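You operate a simulated robot arm through the tools that you are given. There is no shell and no other tool.

You run a simulated robot arm. Do the job below in one go: nothing can be reset, and whatever is moved stays where it is left.

TASK
Plug the lamp into the grey socket and light it.
Fine: the power strip is switched off while the plug goes in, and on again after. Leave the other plugs.

Only the result counts: the job must be done as asked and must still hold three seconds after the hand-in. Knocking over, shifting, dropping, spilling or breaking anything else fails it.

THE ROBOT
A 7-joint arm with a two-finger parallel gripper, fixed in place. Base frame: the origin is on the floor under the middle of its stand, x ahead of it, y to its left, z up; the work surface is at about z = 0.73. Readings come in m, rad, newtons and seconds.
It reaches about 1.372 m from its shoulder. Its first joint turns from -2.601 to 2.601 rad. Payload 3.43 kg.
Tool frame: the origin (TCP) lies between the finger pads and is the grasp point; the fingertips stand 0.03 m ahead of it; z points along the fingers, y is the line along which they close. The gripper opens to 0.094 m. The fingers are 0.028 m wide and 0.01 m thick; the gripper's body (0.05 by 0.096 m) begins 0.055 m behind the TCP.
Orientation is that of the tool frame in the base frame, as a unit quaternion [w, x, y, z]. With the fingers straight down and closing along the base's y, the tool's x points along the base's -x, its y along +y and its z along -z.

THE INTERFACE
- The arm moves only by the tool apply_moves. Its argument "deltas" is a list of rows, each an object of numbers (a shift or turn left out is 0, a gripper value left out holds the last): "x", "y", "z": the shift along the tool's x, y, z in m; "wx", "wy", "wz": the turn, a rotation vector about the tool's x, y, z in degrees; "claw": the finger opening in m, from 0 to 0.094. In form: [{"x": .., "y": .., "z": .., "wx": .., "wy": .., "wz": .., "claw": ..}, ...]. A call has 1 to 20 rows; each row shifts and turns the commanded pose from where the row before left it, along the tool's axes as they then stand. Rows are played at 5 a second. More than 0.05 m and 0.15 rad between two rows, or a gripper value outside its range, and nothing of the call is played. Where a pose cannot be reached the arm comes as near as it can. A force on the tool above 40 N (or 10 N above the force at the start of the call, whichever is more), or a blocked arm, ends the call early, and 0.2 s more pass. The fingers move at their own pace (about 0.045 m/s each) and stop on an object; they squeeze with about 31 N. The grip force told is the motor's: it shows also when the fingers shut on nothing. Time passes only in rows, and 0.2 s behind the last, so rows that do not move let the fingers close. It gives the time, the measured TCP pose, the force on the tool (base axes), the opening and the grip force at its end, in the units of the frame above (readings bear some noise), with the torque about the TCP (base axes, N m) and any sound that the robot's microphone picked up, and new pictures: "views" is both (left out), scene, wrist or none.
- Cameras (640 x 400 px; columns grow to the right, rows downward): "scene" is fixed at [0.3995, 0.4986, 1.5074]; the picture's right is [-0.04, -1.00, 0.00], its down [-0.88, 0.03, -0.48] and it looks along [0.48, -0.02, -0.88] (base axes); focal length 214 px, centre (320, 200). "wrist" rides on the gripper at [0.076, 0.014, -0.103] in the tool frame; the picture's right is [-0.18, 0.98, 0.00], its down [-0.75, -0.14, -0.64] and it looks along [-0.63, -0.12, 0.77] (tool axes); focal length 243 px, centre (320, 200). There is no depth. A picture from a camera that has moved, and an enlarged one, comes with that camera's place and axes in the base frame and with its lens.
- zoom(camera, box): a new picture of the part [left, top, right, bottom] of that camera's present view, enlarged. It takes no simulated time.
- sign_off(): hands the job in; it is judged then, once.

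Nothing tells you positions but the pictures and the camera data. Unless the task says otherwise, let go and move clear before handing in.

The tools are called after "Call:" as a command line: name --argument value ..., lists and objects as JSON in quotes. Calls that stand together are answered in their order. apply_moves: Moves the arm, as the interface text tells. Its arguments: {"type":"object","properties":{"deltas":{"type":"array"},"views":{"type":"string","enum":["both","scene","wrist","none"]}},"required":["deltas"]} The other tools are called the same way: zoom (camera, box) takes an enlarged picture of a part of a camera's view; sign_off () hands the job in.

At the start:

```text
clock: 0.0
tcp_pos: [0.4391, 0.5625, 1.0422]
tcp_rot: [0.0, 0.0, 1.0, -0.001]
wrist_force: [-0.1, -0.6, 0.3]
moment: [-0.01, -0.01, 0.0]
width: 0.0939
grasp_force: 0.1
```

scene: 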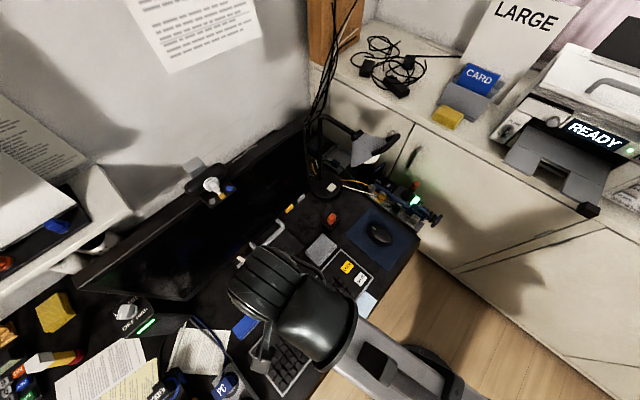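
wrist: 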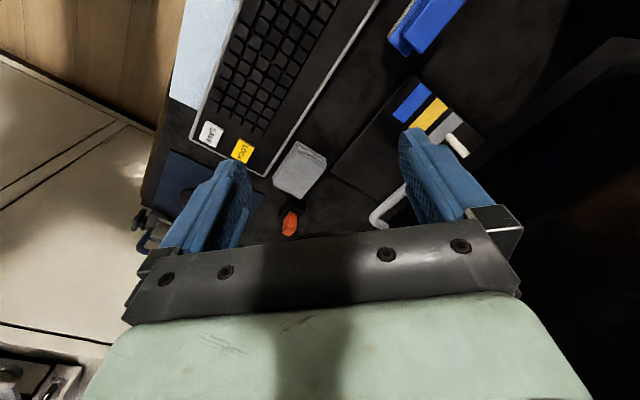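

I see a cluttered desk with a monitor, keyboard, a lamp near the back right corner, and what may be a power strip near it or near the wrist view's coloured blocks (blue, yellow, grey). I'll zoom in on several regions to locate the strip, the lamp and its plug.

Call:
zoom --camera "scene" --box '[300, 110, 460, 210]'

Call:
zoom --camera "scene" --box '[220, 170, 420, 320]'

Call:
zoom --camera "scene" --box '[0, 270, 260, 400]'

Call:
zoom --camera "wrist" --box '[240, 0, 500, 240]'

```text
4.00 times, centred on (380, 160) of scene
camera zoom: at [0.3995, 0.4986, 1.5074], right [-0.04, -1.0, 0.0], down [-0.88, 0.03, -0.48], along [0.48, -0.02, -0.88], focal length 858 px, centre (80, 360)
```

zoom: 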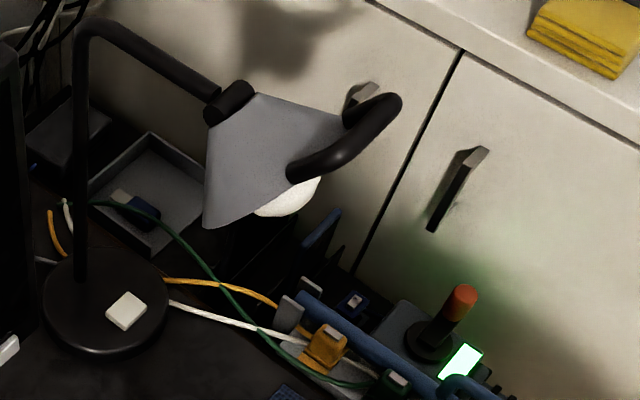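

```text
2.67 times, centred on (320, 245) of scene
camera zoom: at [0.3995, 0.4986, 1.5074], right [-0.04, -1.0, 0.0], down [-0.88, 0.03, -0.48], along [0.48, -0.02, -0.88], focal length 572 px, centre (320, 80)
```

zoom: 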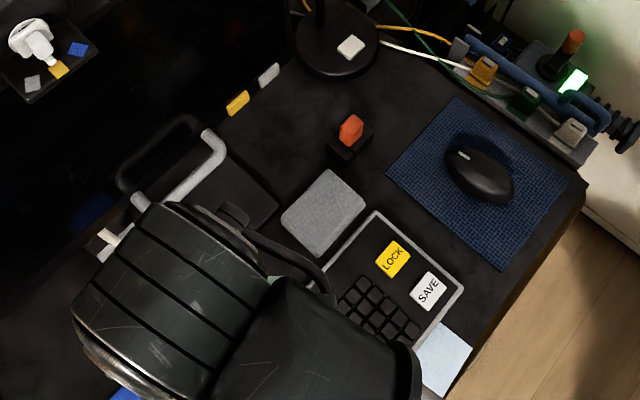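

```text
2.46 times, centred on (130, 335) of scene
camera zoom: at [0.3995, 0.4986, 1.5074], right [-0.04, -1.0, 0.0], down [-0.88, 0.03, -0.48], along [0.48, -0.02, -0.88], focal length 528 px, centre (788, -132)
```

zoom: 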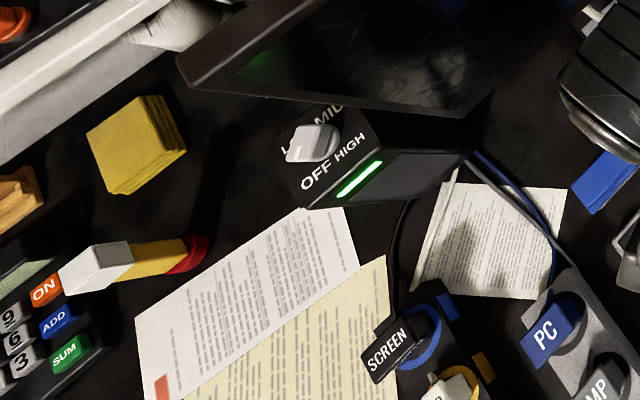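

```text
1.67 times, centred on (370, 120) of wrist
camera zoom: at [0.3629, 0.5781, 1.1454], right [0.18, 0.98, 0.0], down [0.75, -0.14, 0.64], along [0.63, -0.12, -0.77], focal length 404 px, centre (237, 333)
```

zoom: 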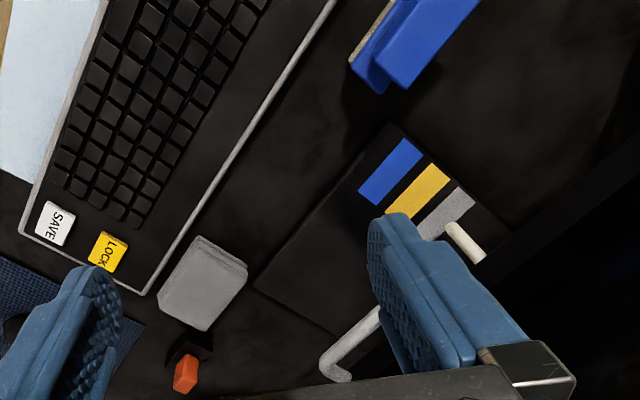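

Another strip with plugs labelled PC, SCREEN and "..MP" is at the bottom left of the scene view, around x≈0.25, y≈0.76. I'll move the hand back, raise it a little and turn it so the wrist camera looks over that area along +y.

Call:
apply_moves --deltas '[{"x": 0.038, "y": -0.0225, "z": -0.012}, {"x": 0.038, "y": -0.0225, "z": -0.012}, {"x": 0.038, "y": -0.0225, "z": -0.012}, {"x": 0.038, "y": -0.0225, "z": -0.012}, {"x": 0.038, "y": -0.0225, "z": -0.012}, {"wz": -7.5}, {"wz": -7.5}, {"wz": -7.5}, {"wz": -7.5}, {"wz": -7.5}, {"wz": -7.5}, {"wz": -7.5}, {"wz": -7.5}, {"wz": -7.5}, {"wz": -7.5}, {"wz": -7.5}, {"wz": -7.5}]'

```text
clock: 2.8
tcp_pos: [0.2611, 0.4767, 1.0486]
tcp_rot: [0.007, -0.471, 0.882, 0.005]
wrist_force: [2.2, 2.1, -2.4]
moment: [-0.04, -0.05, -0.06]
width: 0.094
grasp_force: 0.1
out of reach, approached as far as the arm can: row 3, 4, 5, 6
stopped in row 13: the force on the tool passed its limit at 65 N (the readings are from after the stop); the commanded pose is now the measured one
camera wrist: at [0.2063, 0.421, 1.1498], right [-0.71, 0.7, 0.01], down [0.53, 0.54, 0.65], along [0.46, 0.47, -0.76], focal length 243 px, centre (320, 200)
```

scene: 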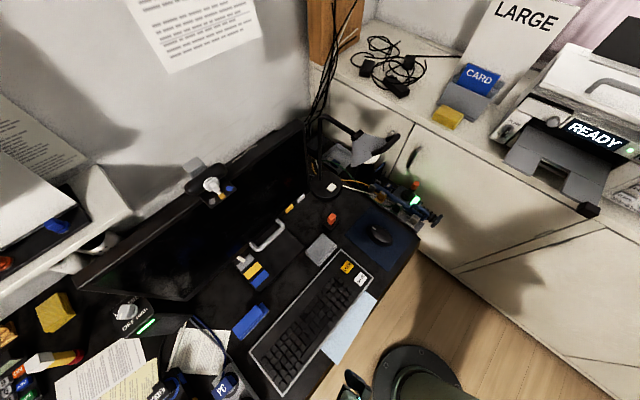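
wrist: 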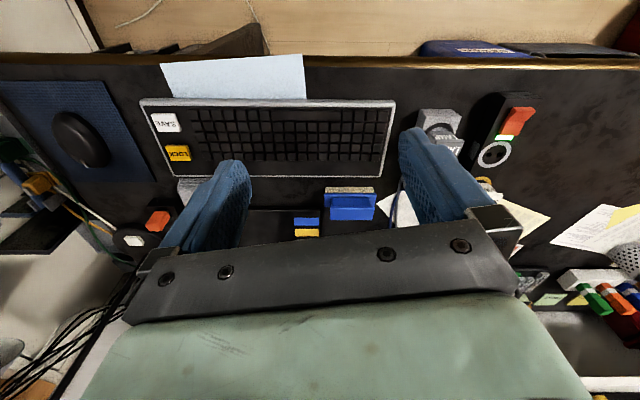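

The desk's front edge runs diagonally, and the strip appears on the right of the (upside-down) wrist view with an orange switch and a light. A row stopped on force, with the arm folded close to its stand, so I'll zoom to understand before moving.

Call:
zoom --camera "wrist" --box '[380, 70, 640, 250]'

Call:
zoom --camera "wrist" --box '[400, 85, 560, 185]'

Call:
zoom --camera "scene" --box '[120, 320, 480, 400]'

Call:
zoom --camera "wrist" --box '[0, 80, 240, 320]'

```text
2.22 times, centred on (510, 160) of wrist
camera zoom: at [0.2063, 0.421, 1.1498], right [-0.71, 0.7, 0.01], down [0.53, 0.54, 0.65], along [0.46, 0.47, -0.76], focal length 539 px, centre (-102, 289)
```

zoom: 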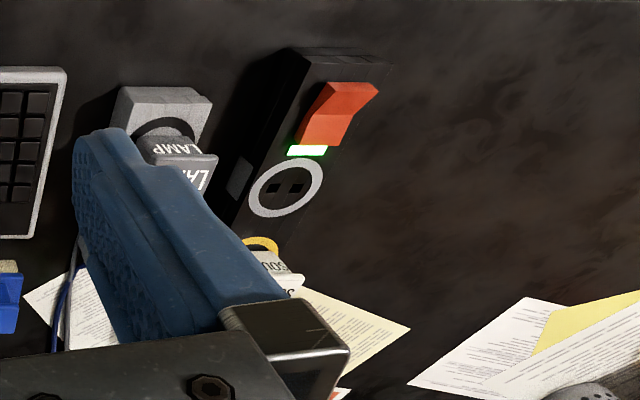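

```text
4.00 times, centred on (480, 135) of wrist
camera zoom: at [0.2063, 0.421, 1.1498], right [-0.71, 0.7, 0.01], down [0.53, 0.54, 0.65], along [0.46, 0.47, -0.76], focal length 970 px, centre (-320, 460)
```

zoom: 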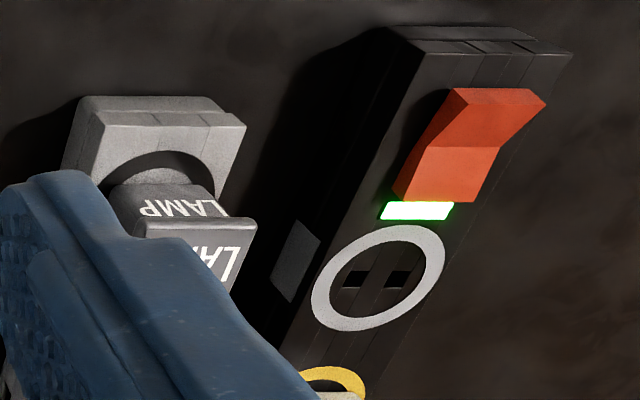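

```text
1.78 times, centred on (300, 360) of scene
camera zoom: at [0.3995, 0.4986, 1.5074], right [-0.04, -1.0, 0.0], down [-0.88, 0.03, -0.48], along [0.48, -0.02, -0.88], focal length 381 px, centre (356, -84)
```

zoom: 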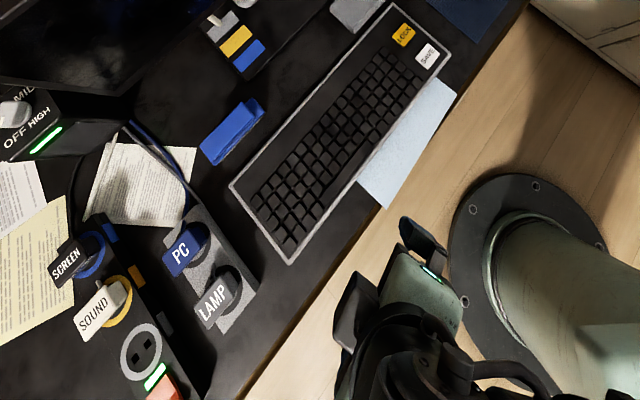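

```text
1.67 times, centred on (120, 200) of wrist
camera zoom: at [0.2063, 0.421, 1.1498], right [-0.71, 0.7, 0.01], down [0.53, 0.54, 0.65], along [0.46, 0.47, -0.76], focal length 404 px, centre (653, 200)
```

zoom: 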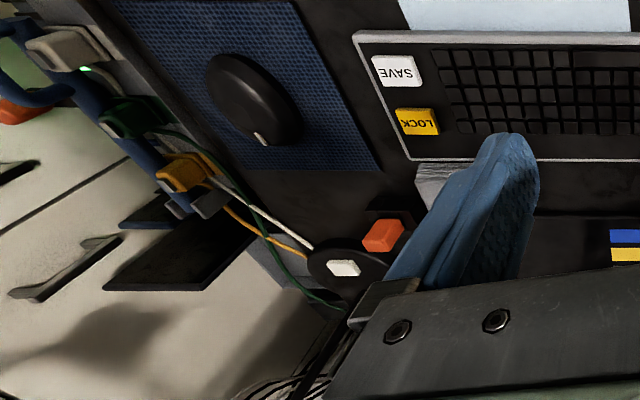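

The black strip on the desk has a blue socket (SCREEN), a yellow socket (SOUND), an empty grey-ringed socket, a lit light and an orange rocker switch. The LAMP plug sits next to it in a grey holder with PC. I'll move out of the folded posture to get a good view, with the hand at about (-0.06, 0.75) looking along +x.

Call:
apply_moves --deltas '[{"x": -0.035, "y": 0.023}, {"x": -0.035, "y": 0.023}, {"x": -0.035, "y": 0.023}, {"x": -0.035, "y": 0.023}, {"x": -0.035, "y": 0.023}, {"x": -0.035, "y": 0.023}, {"wz": 7}, {"wz": 7}, {"wz": 7}, {"wz": 7}, {"wz": 7}, {"wz": 7}, {"wz": 7}, {"wz": 7}]'

```text
clock: 5.8
tcp_pos: [0.2636, 0.7271, 1.0513]
tcp_rot: [0.003, -0.001, 1.0, 0.007]
wrist_force: [-1.2, -0.7, 0.3]
moment: [0.03, -0.02, 0.01]
width: 0.0939
grasp_force: 0.1
camera wrist: at [0.1867, 0.7416, 1.1549], right [0.18, 0.98, 0.02], down [0.75, -0.15, 0.65], along [0.64, -0.11, -0.76], focal length 243 px, centre (320, 200)
```

scene: 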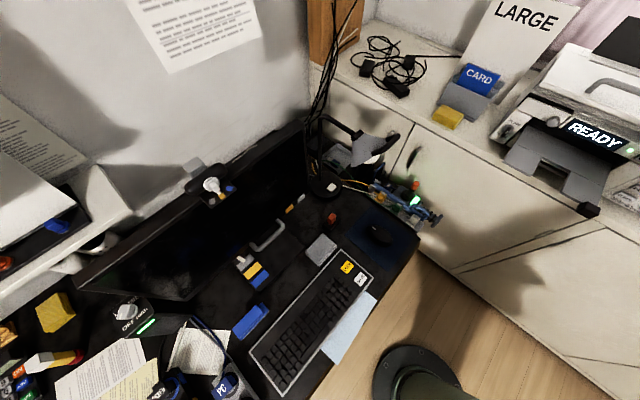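
wrist: 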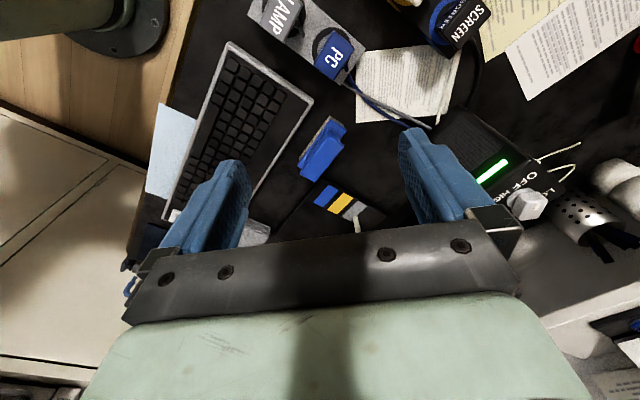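

The strip is now at the top of the wrist view, behind the camera's centre. I'll move the hand about 0.30 m along -x and level it.

Call:
apply_moves --deltas '[{"wx": 0.8, "wy": 0.34}, {"x": 0.045}, {"x": 0.045}, {"x": 0.045}, {"x": 0.045}, {"x": 0.045}, {"x": 0.045}, {"x": 0.03}, {}]'

```text
clock: 7.8
tcp_pos: [-0.0371, 0.7252, 1.0519]
tcp_rot: [0.001, -0.001, 1.0, 0.0]
wrist_force: [-0.9, 0.2, 0.0]
moment: [-0.01, -0.02, 0.01]
width: 0.0941
grasp_force: 0.1
camera wrist: at [-0.1133, 0.7422, 1.1546], right [0.18, 0.98, 0.0], down [0.75, -0.14, 0.64], along [0.63, -0.12, -0.77], focal length 243 px, centre (320, 200)
```

scene: 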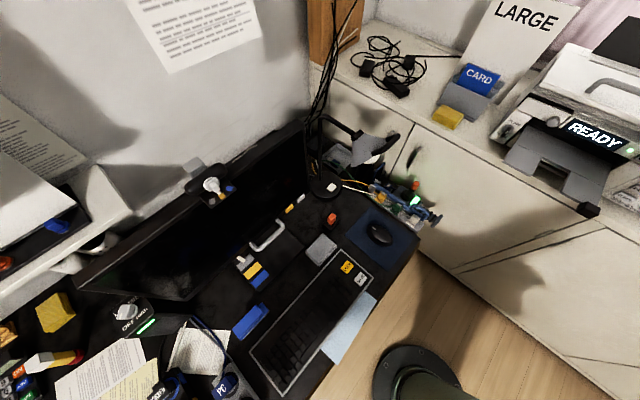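
wrist: 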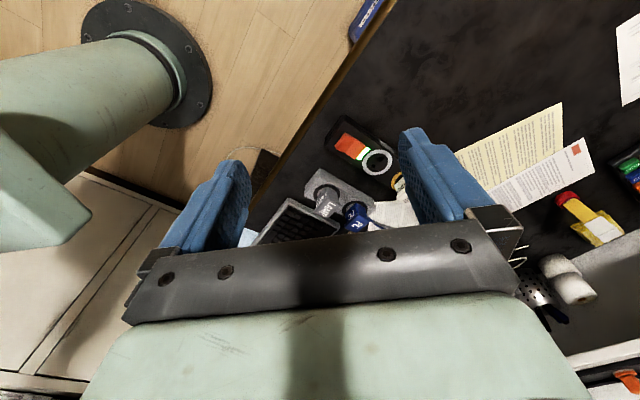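

Call:
zoom --camera "wrist" --box '[260, 90, 420, 250]'

Call:
zoom --camera "wrist" --box '[300, 110, 420, 185]'

```text
2.50 times, centred on (340, 170) of wrist
camera zoom: at [-0.1133, 0.7422, 1.1546], right [0.18, 0.98, 0.0], down [0.75, -0.14, 0.64], along [0.63, -0.12, -0.77], focal length 606 px, centre (270, 275)
```

zoom: 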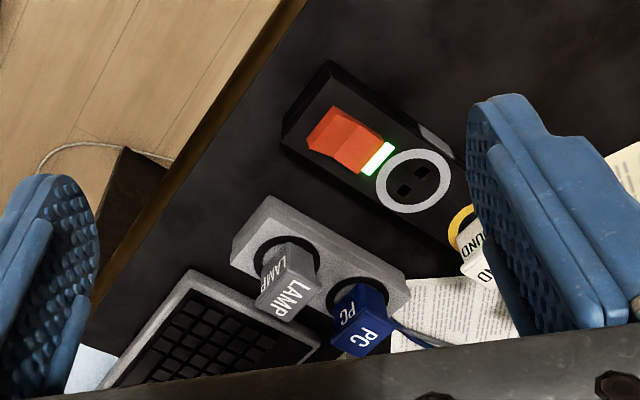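

```text
5.33 times, centred on (360, 148) of wrist
camera zoom: at [-0.1133, 0.7422, 1.1546], right [0.18, 0.98, 0.0], down [0.75, -0.14, 0.64], along [0.63, -0.12, -0.77], focal length 1294 px, centre (107, 480)
```

zoom: 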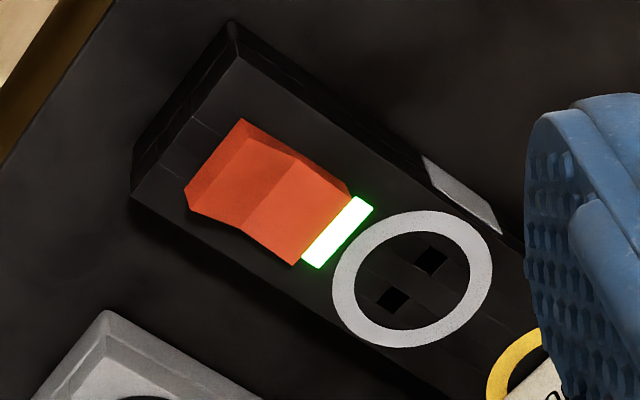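

The strip top is at z≈0.762 with the empty grey socket at about (0.138, 0.802); the rocker is near (0.09, 0.757), and its long axis lies along about (0.73, 0.68). I'll drop the camera closer to read the switch and the LAMP plug.

Call:
apply_moves --deltas '[{"x": -0.011, "y": 0.0145, "z": 0.039}, {"x": -0.011, "y": 0.0145, "z": 0.039}, {"x": -0.011, "y": 0.0145, "z": 0.039}, {"x": -0.011, "y": 0.0145, "z": 0.038}, {}]' --views "wrist"

```text
clock: 9.0
tcp_pos: [0.0079, 0.7852, 0.8958]
tcp_rot: [0.001, -0.001, 1.0, 0.002]
wrist_force: [0.1, 0.0, 0.3]
moment: [-0.02, 0.0, 0.01]
width: 0.0939
grasp_force: 0.2
camera wrist: at [-0.0692, 0.8013, 0.9992], right [0.18, 0.98, 0.0], down [0.75, -0.14, 0.64], along [0.63, -0.11, -0.77], focal length 243 px, centre (320, 200)
```

wrist: 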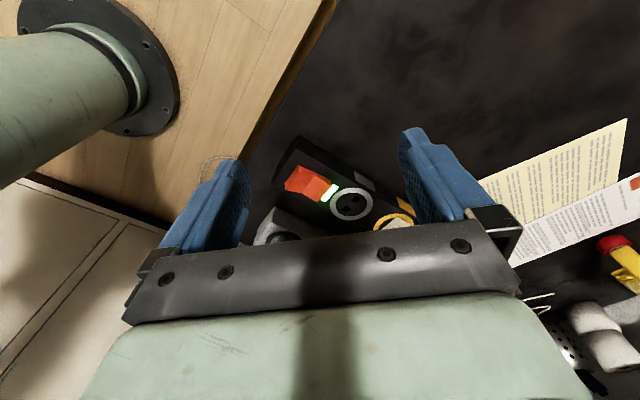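

Call:
zoom --camera "wrist" --box '[260, 130, 420, 230]'

Call:
zoom --camera "wrist" --box '[275, 150, 355, 200]'

Call:
zoom --camera "wrist" --box '[190, 60, 330, 160]'

```text
4.00 times, centred on (340, 180) of wrist
camera zoom: at [-0.0692, 0.8013, 0.9992], right [0.18, 0.98, 0.0], down [0.75, -0.14, 0.64], along [0.63, -0.11, -0.77], focal length 970 px, centre (240, 280)
```

zoom: 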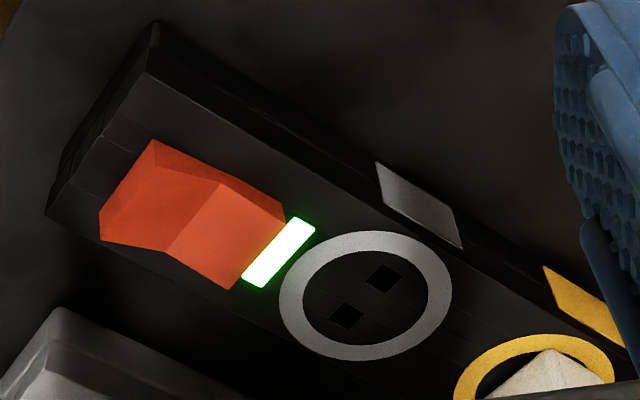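

```text
8.00 times, centred on (315, 175) of wrist
camera zoom: at [-0.0692, 0.8013, 0.9992], right [0.18, 0.98, 0.0], down [0.75, -0.14, 0.64], along [0.63, -0.11, -0.77], focal length 1941 px, centre (360, 400)
```

zoom: 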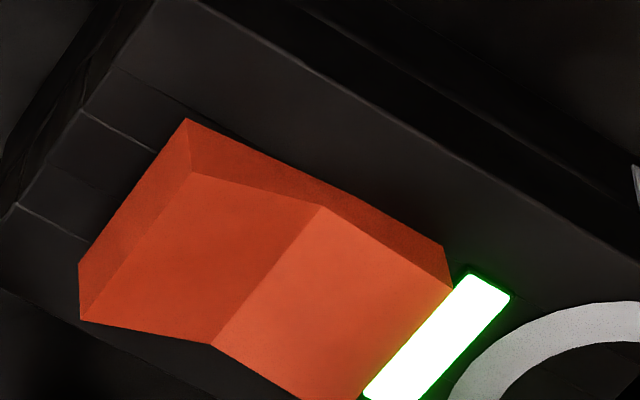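

```text
4.00 times, centred on (260, 110) of wrist
camera zoom: at [-0.0692, 0.8013, 0.9992], right [0.18, 0.98, 0.0], down [0.75, -0.14, 0.64], along [0.63, -0.11, -0.77], focal length 970 px, centre (560, 560)
```

zoom: 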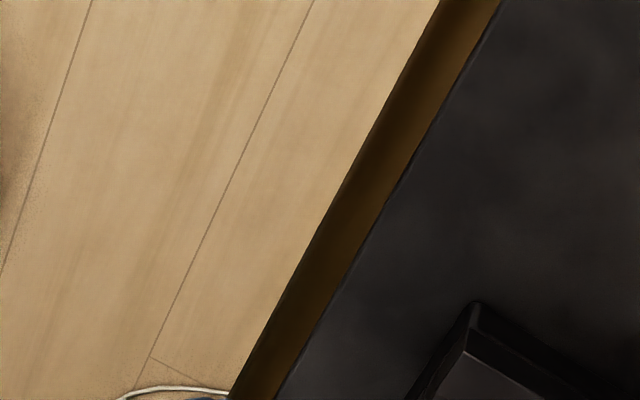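

The rocker is V-shaped with its inner (light-side) end pressed, so the outer end near (0.081, 0.742) is what I must press to switch off. Strip and plug holder both lie at about 45°, so I'll turn the hand by -45° and shift toward the LAMP plug for a closer look.

Call:
apply_moves --deltas '[{"wz": -7.5}, {"wz": -7.5}, {"wz": -7.5}, {"wz": -7.5}, {"wz": -7.5}, {"wz": -7.5}, {"x": 0.035, "y": -0.03, "z": -0.02}, {"x": 0.035, "y": -0.03, "z": -0.02}, {}]' --views "wrist"

```text
refused: row 7 steps farther than a row can; nothing moved
```

The command was refused because one row stepped slightly too far, and nothing moved. I'll resend the same view change in smaller steps.

Call:
apply_moves --deltas '[{"wz": -7.5}, {"wz": -7.5}, {"wz": -7.5}, {"wz": -7.5}, {"wz": -7.5}, {"wz": -7.5}, {"x": 0.0195, "y": -0.0357, "z": -0.0127}, {"x": 0.0195, "y": -0.0357, "z": -0.0127}, {"x": 0.0195, "y": -0.0357, "z": -0.0127}, {"x": 0.0195, "y": -0.0357, "z": -0.0127}, {}]' --views "wrist"

```text
clock: 11.4
tcp_pos: [0.0527, 0.6299, 0.9489]
tcp_rot: [0.001, -0.384, 0.923, 0.0]
wrist_force: [-0.9, 0.8, -0.8]
moment: [-0.03, 0.04, -0.04]
width: 0.0938
grasp_force: 0.1
camera wrist: at [-0.0106, 0.5879, 1.0524], right [-0.57, 0.82, 0.0], down [0.63, 0.43, 0.64], along [0.53, 0.37, -0.77], focal length 243 px, centre (320, 200)
```

wrist: 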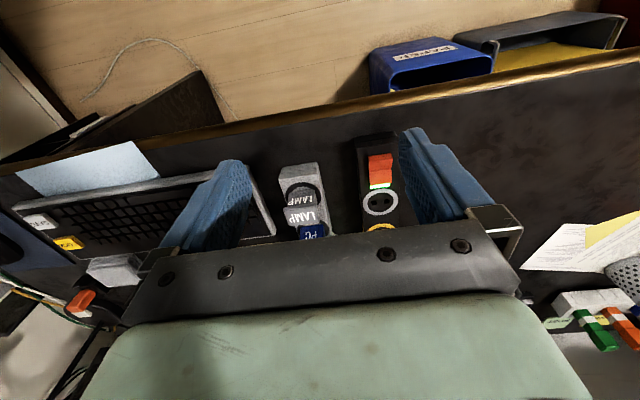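

Call:
zoom --camera "wrist" --box '[250, 130, 430, 245]'

Call:
zoom --camera "wrist" --box '[265, 155, 345, 240]'

Call:
zoom --camera "wrist" --box '[0, 30, 240, 330]'

```text
3.48 times, centred on (340, 188) of wrist
camera zoom: at [-0.0106, 0.5879, 1.0524], right [-0.57, 0.82, 0.0], down [0.63, 0.43, 0.64], along [0.53, 0.37, -0.77], focal length 844 px, centre (250, 244)
```

zoom: 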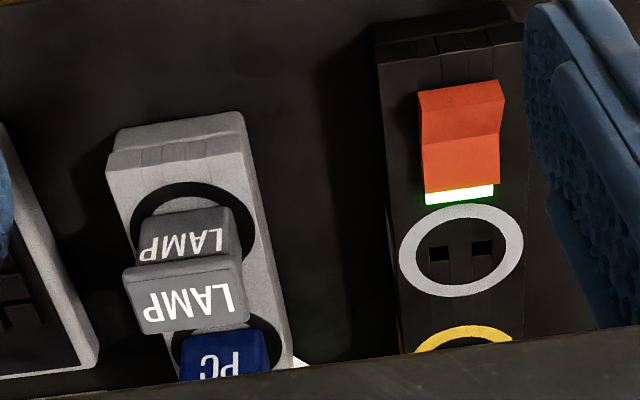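

```text
4.71 times, centred on (305, 198) of wrist
camera zoom: at [-0.0106, 0.5879, 1.0524], right [-0.57, 0.82, 0.0], down [0.63, 0.43, 0.64], along [0.53, 0.37, -0.77], focal length 1142 px, centre (391, 212)
```

zoom: 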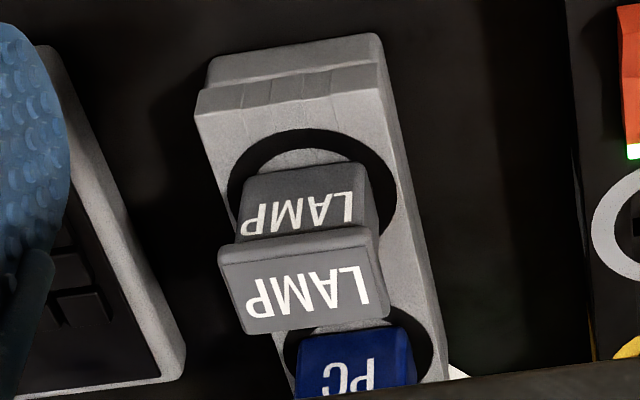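

```text
1.33 times, centred on (120, 180) of wrist
camera zoom: at [-0.0106, 0.5879, 1.0524], right [-0.57, 0.82, 0.0], down [0.63, 0.43, 0.64], along [0.53, 0.37, -0.77], focal length 324 px, centre (587, 227)
```

zoom: 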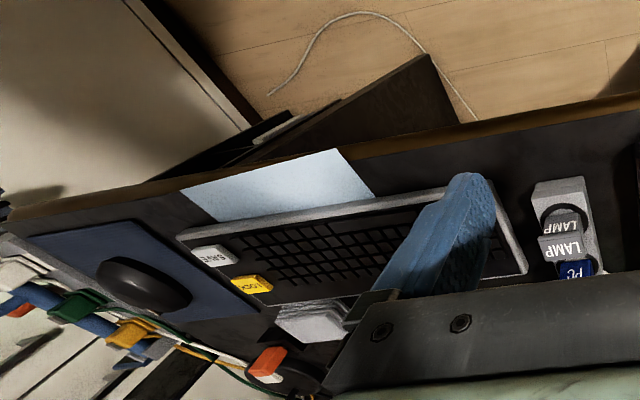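

I now have the LAMP plug (a T-shaped body with a wider cap) at about (0.20, 0.70), and the wrist view shows the TCP at pixel (320,187). First I'll close the fingers and hover over the outer end of the rocker.

Call:
apply_moves --deltas '[{"x": -0.0264, "y": 0.0149, "z": 0.0222, "claw": 0.0}, {"x": -0.0264, "y": 0.0149, "z": 0.0222}, {"x": -0.0264, "y": 0.0149, "z": 0.0222}, {"x": -0.0264, "y": 0.0149, "z": 0.0222}, {}, {}, {}]' --views "wrist"

Call:
zoom --camera "wrist" --box '[240, 70, 400, 230]'

```text
clock: 13.0
tcp_pos: [0.0849, 0.7469, 0.8598]
tcp_rot: [0.001, -0.384, 0.923, 0.0]
wrist_force: [0.8, -1.0, 0.5]
moment: [0.0, 0.02, -0.02]
width: 0.0
grasp_force: 31.1
camera wrist: at [0.0214, 0.7044, 0.9628], right [-0.57, 0.82, 0.0], down [0.63, 0.43, 0.64], along [0.53, 0.37, -0.77], focal length 243 px, centre (320, 200)
```

wrist: 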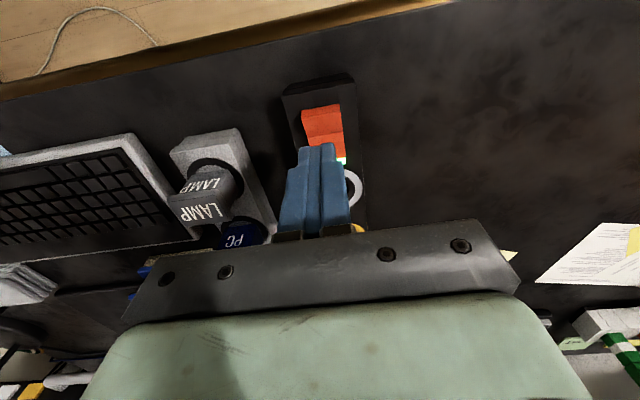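

```text
2.50 times, centred on (320, 150) of wrist
camera zoom: at [0.0214, 0.7044, 0.9628], right [-0.57, 0.82, 0.0], down [0.63, 0.43, 0.64], along [0.53, 0.37, -0.77], focal length 606 px, centre (320, 325)
```

zoom: 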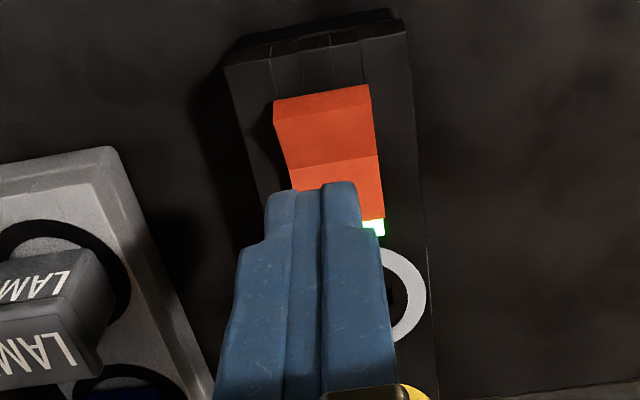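

The fingertips line up over the rocker's outer half, so I'll descend and press in small steps, watching for a click or force.

Call:
apply_moves --deltas '[{"z": 0.022}, {"z": 0.022}, {"z": 0.003}, {"z": 0.003}, {"z": 0.003}, {"z": 0.003}]' --views "wrist"

Call:
zoom --camera "wrist" --box '[240, 70, 400, 230]'

```text
clock: 14.4
tcp_pos: [0.0851, 0.7465, 0.8042]
tcp_rot: [0.002, -0.385, 0.923, 0.003]
wrist_force: [0.0, 1.7, 40.5]
moment: [-0.35, 0.25, -0.02]
width: 0.0
grasp_force: 30.7
camera wrist: at [0.021, 0.7035, 0.9078], right [-0.57, 0.82, 0.0], down [0.63, 0.43, 0.64], along [0.53, 0.37, -0.76], focal length 243 px, centre (320, 200)
```

wrist: 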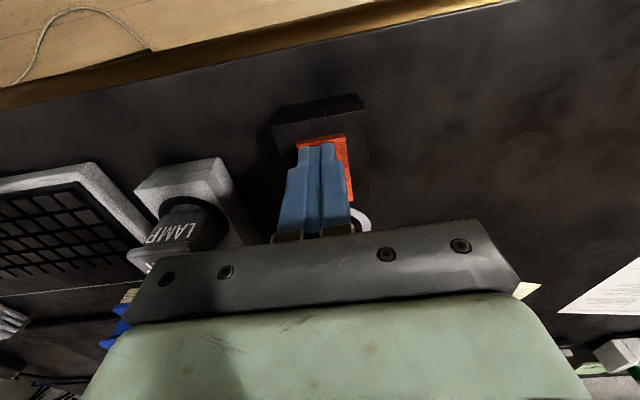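

```text
2.50 times, centred on (320, 150) of wrist
camera zoom: at [0.021, 0.7035, 0.9078], right [-0.57, 0.82, 0.0], down [0.63, 0.43, 0.64], along [0.53, 0.37, -0.76], focal length 606 px, centre (320, 325)
```

zoom: 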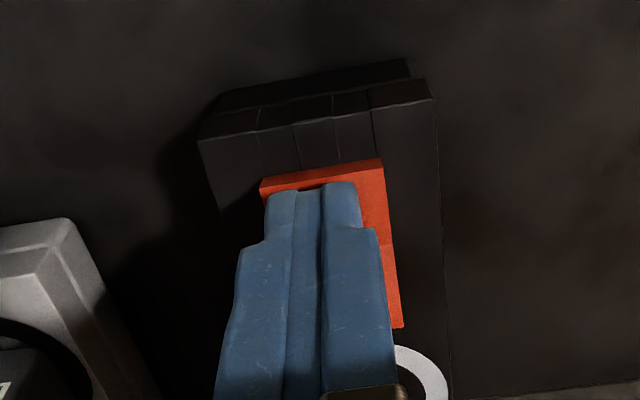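

The press reached 40 N and the green light seems no longer visible beside the rocker. I'll lift straight up and check the switch state.

Call:
apply_moves --deltas '[{"z": -0.02}, {"z": -0.04}, {"x": 0.03, "z": -0.02}, {"x": 0.03}, {}]' --views "wrist"

Call:
zoom --camera "wrist" --box '[240, 70, 400, 230]'

```text
clock: 15.6
tcp_pos: [0.0414, 0.7039, 0.8824]
tcp_rot: [0.001, -0.385, 0.923, 0.0]
wrist_force: [-0.1, 0.0, 0.8]
moment: [-0.04, 0.01, -0.02]
width: 0.0003
grasp_force: 31.2
camera wrist: at [-0.0217, 0.6611, 0.9862], right [-0.57, 0.82, 0.0], down [0.63, 0.43, 0.64], along [0.53, 0.37, -0.77], focal length 243 px, centre (320, 200)
```

wrist: 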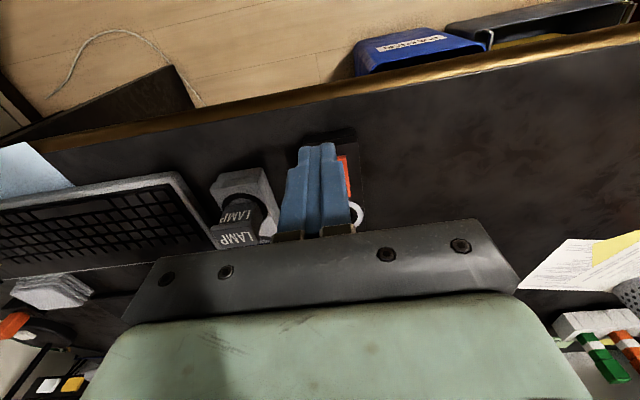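

```text
2.50 times, centred on (320, 150) of wrist
camera zoom: at [-0.0217, 0.6611, 0.9862], right [-0.57, 0.82, 0.0], down [0.63, 0.43, 0.64], along [0.53, 0.37, -0.77], focal length 606 px, centre (320, 325)
```

zoom: 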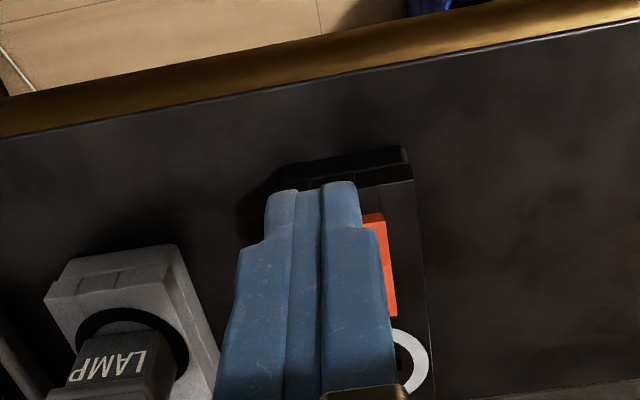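

The light looks dark, though the fingers hide part of it. I'll open the gripper while moving to hover over the LAMP plug, which will also uncover the light.

Call:
apply_moves --deltas '[{"x": -0.0282, "y": -0.02835, "z": -0.006, "claw": 0.094}, {"x": -0.0282, "y": -0.02835, "z": -0.006}, {"x": -0.0282, "y": -0.02835, "z": -0.006}, {"x": -0.0282, "y": -0.02835}, {}, {}]' --views "both"

Call:
zoom --camera "wrist" --box '[240, 70, 420, 230]'

Call:
zoom --camera "scene" --box '[100, 320, 300, 400]'

```text
clock: 17.0
tcp_pos: [0.2048, 0.7021, 0.901]
tcp_rot: [0.001, -0.385, 0.923, 0.0]
wrist_force: [0.8, -0.8, 0.5]
moment: [0.03, 0.0, 0.01]
width: 0.094
grasp_force: 0.1
camera wrist: at [0.1405, 0.6598, 1.0051], right [-0.57, 0.82, 0.0], down [0.63, 0.43, 0.64], along [0.53, 0.37, -0.77], focal length 243 px, centre (320, 200)
```

scene: 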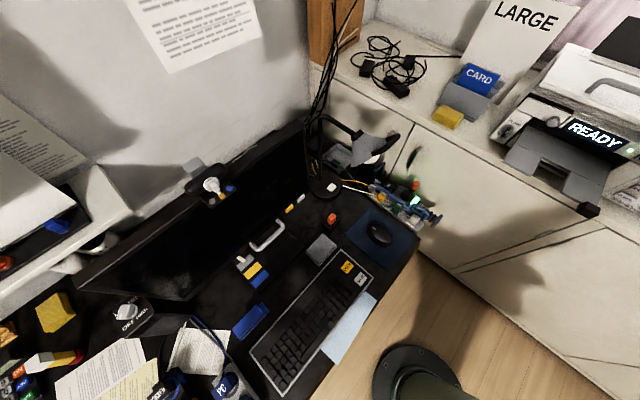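
wrist: 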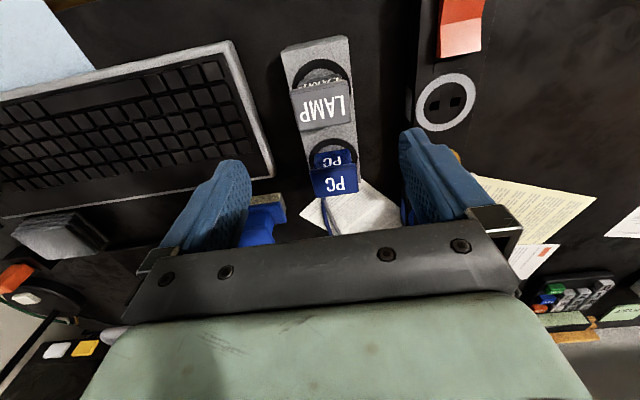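

```text
2.50 times, centred on (330, 150) of wrist
camera zoom: at [0.1405, 0.6598, 1.0051], right [-0.57, 0.82, 0.0], down [0.63, 0.43, 0.64], along [0.53, 0.37, -0.77], focal length 606 px, centre (295, 325)
```

zoom: 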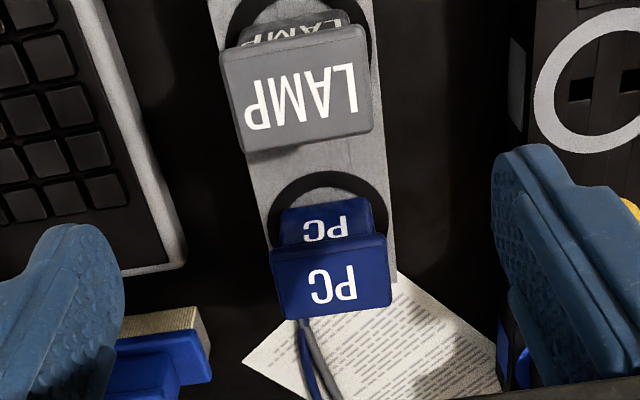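

```text
3.20 times, centred on (200, 360) of scene
camera zoom: at [0.3995, 0.4986, 1.5074], right [-0.04, -1.0, 0.0], down [-0.88, 0.03, -0.48], along [0.48, -0.02, -0.88], focal length 686 px, centre (704, -312)
```

zoom: 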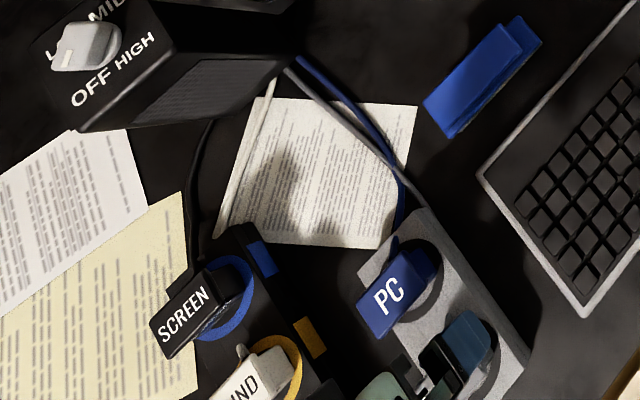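

The strip light is out and the device powered from it went dark too, so the strip is off. The LAMP cap's top is near (0.197, 0.701, 0.809), about 46 mm wide across; I'll zoom on the plug and the socket for fine alignment.

Call:
zoom --camera "wrist" --box '[400, 0, 500, 140]'

Call:
zoom --camera "wrist" --box '[265, 25, 375, 205]'

```text
2.86 times, centred on (450, 70) of wrist
camera zoom: at [0.1405, 0.6598, 1.0051], right [-0.57, 0.82, 0.0], down [0.63, 0.43, 0.64], along [0.53, 0.37, -0.77], focal length 693 px, centre (-51, 571)
```

zoom: 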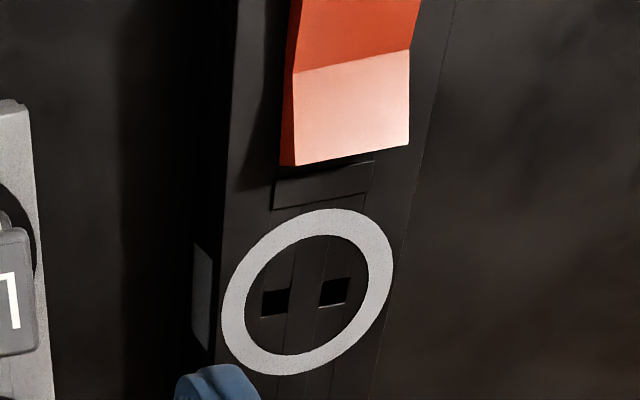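

```text
2.22 times, centred on (320, 115) of wrist
camera zoom: at [0.1405, 0.6598, 1.0051], right [-0.57, 0.82, 0.0], down [0.63, 0.43, 0.64], along [0.53, 0.37, -0.77], focal length 539 px, centre (320, 389)
```

zoom: 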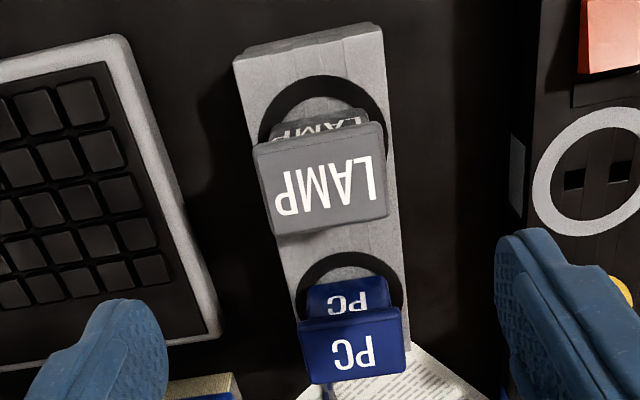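

The indicator is clearly dark now. The LAMP cap sits about 11 mm toward tool +x and 3.5 mm toward +y from my axis, so I'll shift by that and come partway down to check again.

Call:
apply_moves --deltas '[{"x": 0.0105, "y": 0.0035, "z": 0.02}, {"z": 0.03}, {}]' --views "wrist"

Call:
zoom --camera "wrist" --box '[220, 60, 420, 240]'

```text
clock: 17.8
tcp_pos: [0.1935, 0.6999, 0.8517]
tcp_rot: [0.0, -0.385, 0.923, 0.001]
wrist_force: [0.3, -0.8, -0.7]
moment: [0.01, 0.02, -0.01]
width: 0.0937
grasp_force: 0.1
camera wrist: at [0.1297, 0.6572, 0.9547], right [-0.57, 0.82, 0.0], down [0.63, 0.43, 0.64], along [0.53, 0.37, -0.77], focal length 243 px, centre (320, 200)
```

wrist: 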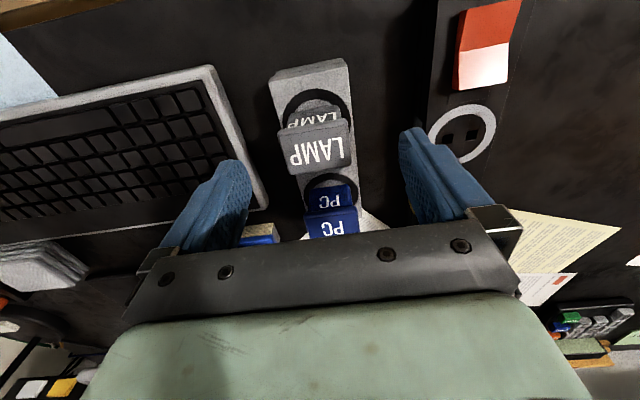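

```text
2.22 times, centred on (320, 150) of wrist
camera zoom: at [0.1297, 0.6572, 0.9547], right [-0.57, 0.82, 0.0], down [0.63, 0.43, 0.64], along [0.53, 0.37, -0.77], focal length 539 px, centre (320, 311)
```

zoom: 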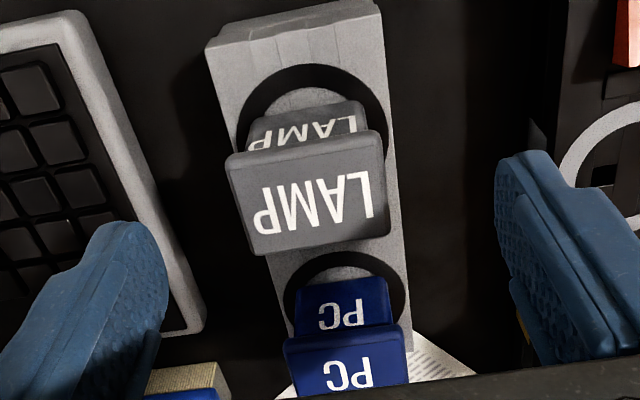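

The cap is now nearly on the axis (about 2 mm toward -y). I'll correct that and descend so the pads straddle the cap, then check before closing.

Call:
apply_moves --deltas '[{"y": -0.002, "z": 0.015}, {"z": 0.015}, {"z": 0.009}, {}]' --views "wrist"

Call:
zoom --camera "wrist" --box '[220, 60, 420, 240]'

```text
clock: 18.8
tcp_pos: [0.1959, 0.6974, 0.8134]
tcp_rot: [0.001, -0.384, 0.923, 0.0]
wrist_force: [0.1, -0.2, 1.2]
moment: [0.05, -0.06, 0.03]
width: 0.0941
grasp_force: 0.0
camera wrist: at [0.1312, 0.6551, 0.9157], right [-0.57, 0.82, 0.0], down [0.63, 0.43, 0.64], along [0.53, 0.37, -0.77], focal length 243 px, centre (320, 200)
```

wrist: 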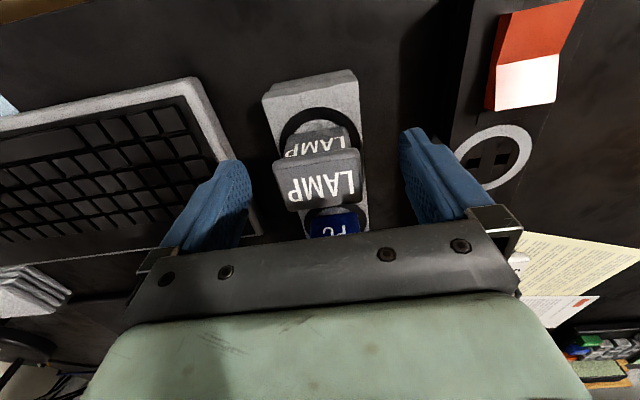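

```text
2.22 times, centred on (320, 150) of wrist
camera zoom: at [0.1312, 0.6551, 0.9157], right [-0.57, 0.82, 0.0], down [0.63, 0.43, 0.64], along [0.53, 0.37, -0.77], focal length 539 px, centre (320, 311)
```

zoom: 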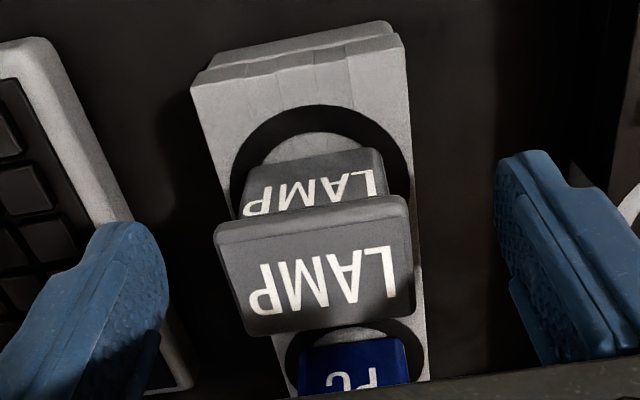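

The cap is centred between the pads in both directions. Closing the gripper on it now.

Call:
apply_moves --deltas '[{"claw": 0.0}, {}, {}, {}, {}]' --views "wrist"

Call:
zoom --camera "wrist" --box '[220, 60, 420, 240]'

```text
clock: 20.0
tcp_pos: [0.1957, 0.6971, 0.8144]
tcp_rot: [0.002, -0.384, 0.923, 0.0]
wrist_force: [1.7, -1.1, 26.6]
moment: [-0.2, -0.17, -0.02]
width: 0.0449
grasp_force: 31.3
camera wrist: at [0.1313, 0.6545, 0.9174], right [-0.57, 0.82, 0.0], down [0.63, 0.43, 0.64], along [0.53, 0.37, -0.76], focal length 243 px, centre (320, 200)
```

wrist: 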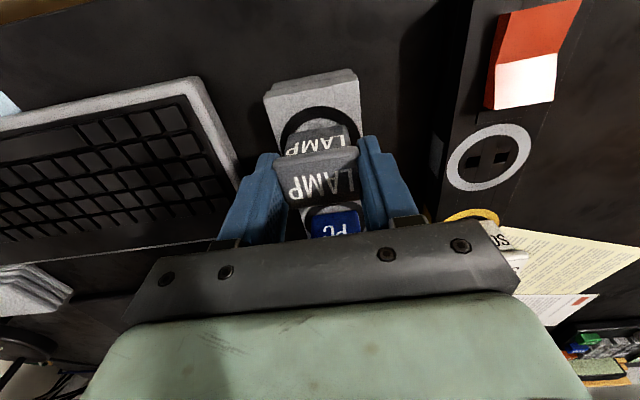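

```text
2.22 times, centred on (320, 150) of wrist
camera zoom: at [0.1313, 0.6545, 0.9174], right [-0.57, 0.82, 0.0], down [0.63, 0.43, 0.64], along [0.53, 0.37, -0.76], focal length 539 px, centre (320, 311)
```

zoom: 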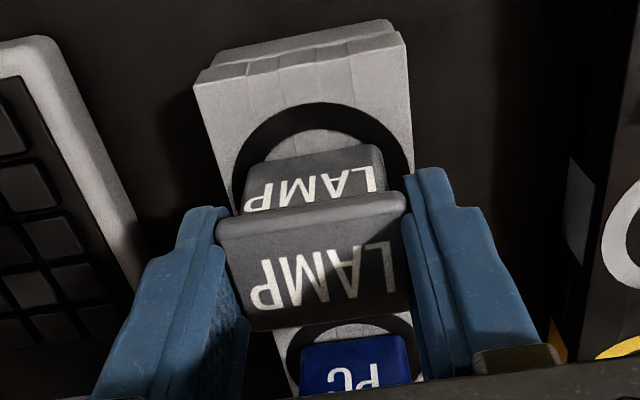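

The cap is gripped at 45 mm width. I'll lift it straight out of the holder in small steps.

Call:
apply_moves --deltas '[{"z": -0.004}, {"z": -0.006}, {"z": -0.008}, {"z": -0.01}, {"z": -0.015}, {"z": -0.02}, {}]' --views "both"

Call:
zoom --camera "wrist" --box '[220, 30, 420, 240]'

```text
clock: 21.6
tcp_pos: [0.1939, 0.695, 0.8748]
tcp_rot: [0.001, -0.385, 0.923, 0.0]
wrist_force: [0.8, 0.2, -0.4]
moment: [0.01, -0.01, -0.01]
width: 0.045
grasp_force: 31.3
camera wrist: at [0.1308, 0.6542, 0.9778], right [-0.57, 0.82, 0.0], down [0.63, 0.43, 0.64], along [0.53, 0.37, -0.77], focal length 243 px, centre (320, 200)
```

scene: 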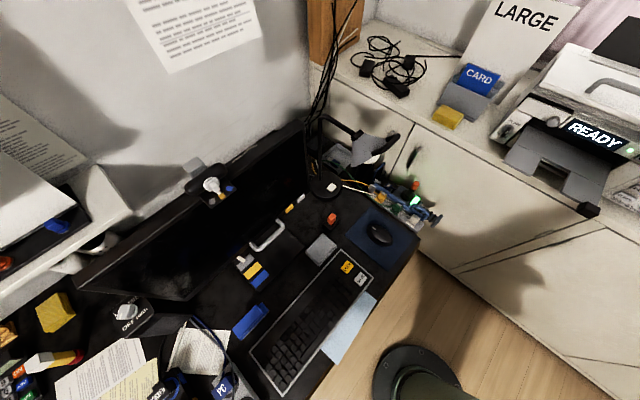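
wrist: 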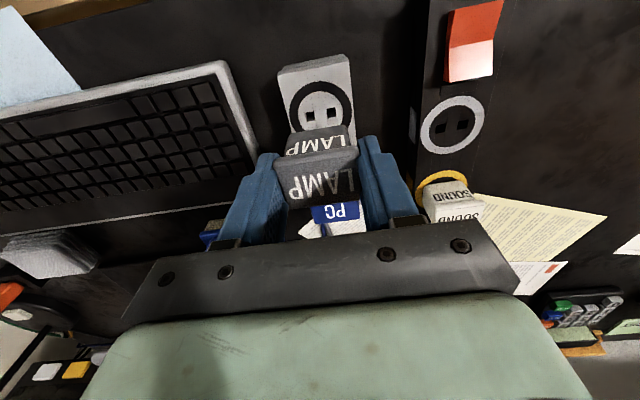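

```text
1.90 times, centred on (320, 135) of wrist
camera zoom: at [0.1308, 0.6542, 0.9778], right [-0.57, 0.82, 0.0], down [0.63, 0.43, 0.64], along [0.53, 0.37, -0.77], focal length 462 px, centre (320, 324)
```

zoom: 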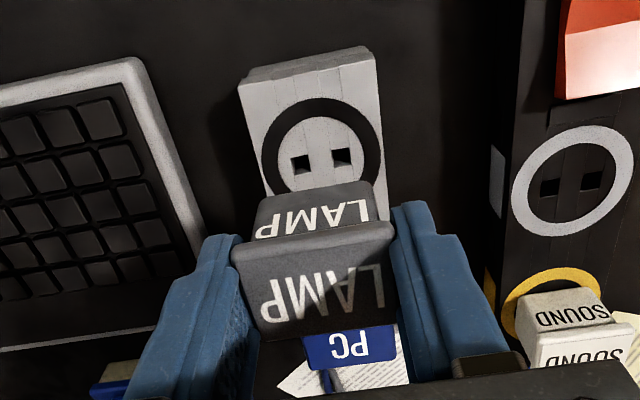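

The plug is out and the holder's empty socket is visible, which gives me a relative offset from holder socket to grey socket of roughly (-0.033, +0.1175) in tool x/y, at the same height. I'll zoom in for precise slot positions.

Call:
zoom --camera "wrist" --box '[270, 80, 370, 142]'

Call:
zoom --camera "wrist" --box '[400, 80, 500, 142]'

Call:
zoom --camera "wrist" --box '[400, 150, 520, 240]'

```text
6.40 times, centred on (320, 111) of wrist
camera zoom: at [0.1308, 0.6542, 0.9778], right [-0.57, 0.82, 0.0], down [0.63, 0.43, 0.64], along [0.53, 0.37, -0.77], focal length 1553 px, centre (320, 770)
```

zoom: 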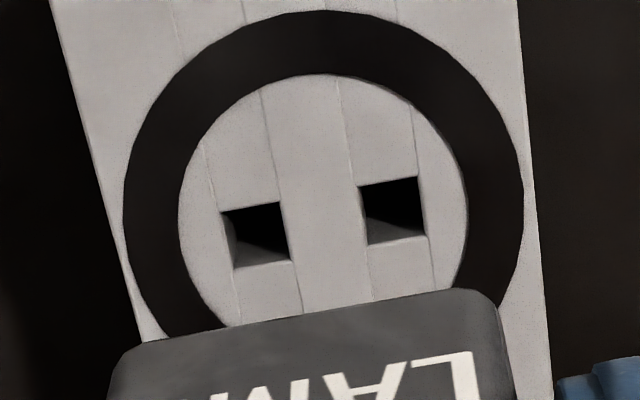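

```text
6.40 times, centred on (450, 111) of wrist
camera zoom: at [0.1308, 0.6542, 0.9778], right [-0.57, 0.82, 0.0], down [0.63, 0.43, 0.64], along [0.53, 0.37, -0.77], focal length 1553 px, centre (-512, 770)
```

zoom: 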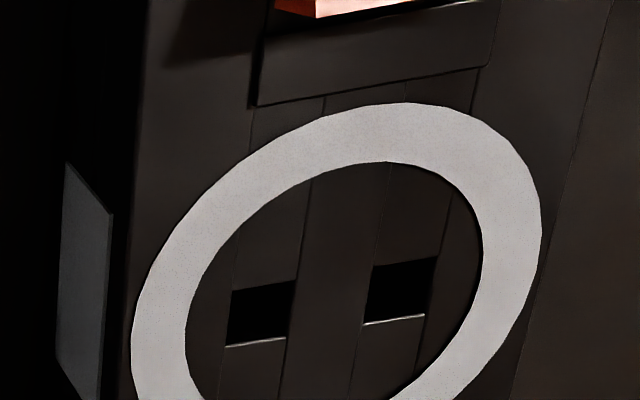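

```text
4.44 times, centred on (460, 195) of wrist
camera zoom: at [0.1308, 0.6542, 0.9778], right [-0.57, 0.82, 0.0], down [0.63, 0.43, 0.64], along [0.53, 0.37, -0.77], focal length 1078 px, centre (-302, 222)
```

zoom: 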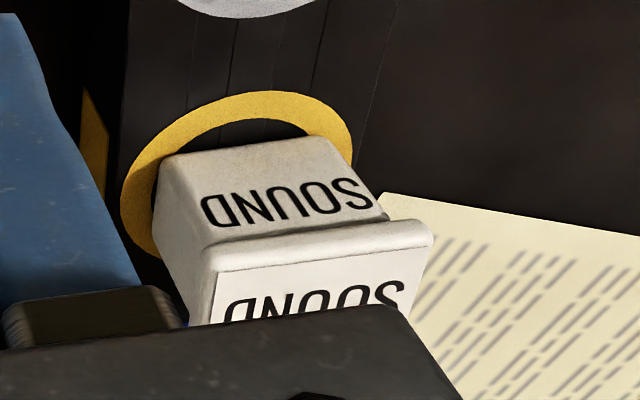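

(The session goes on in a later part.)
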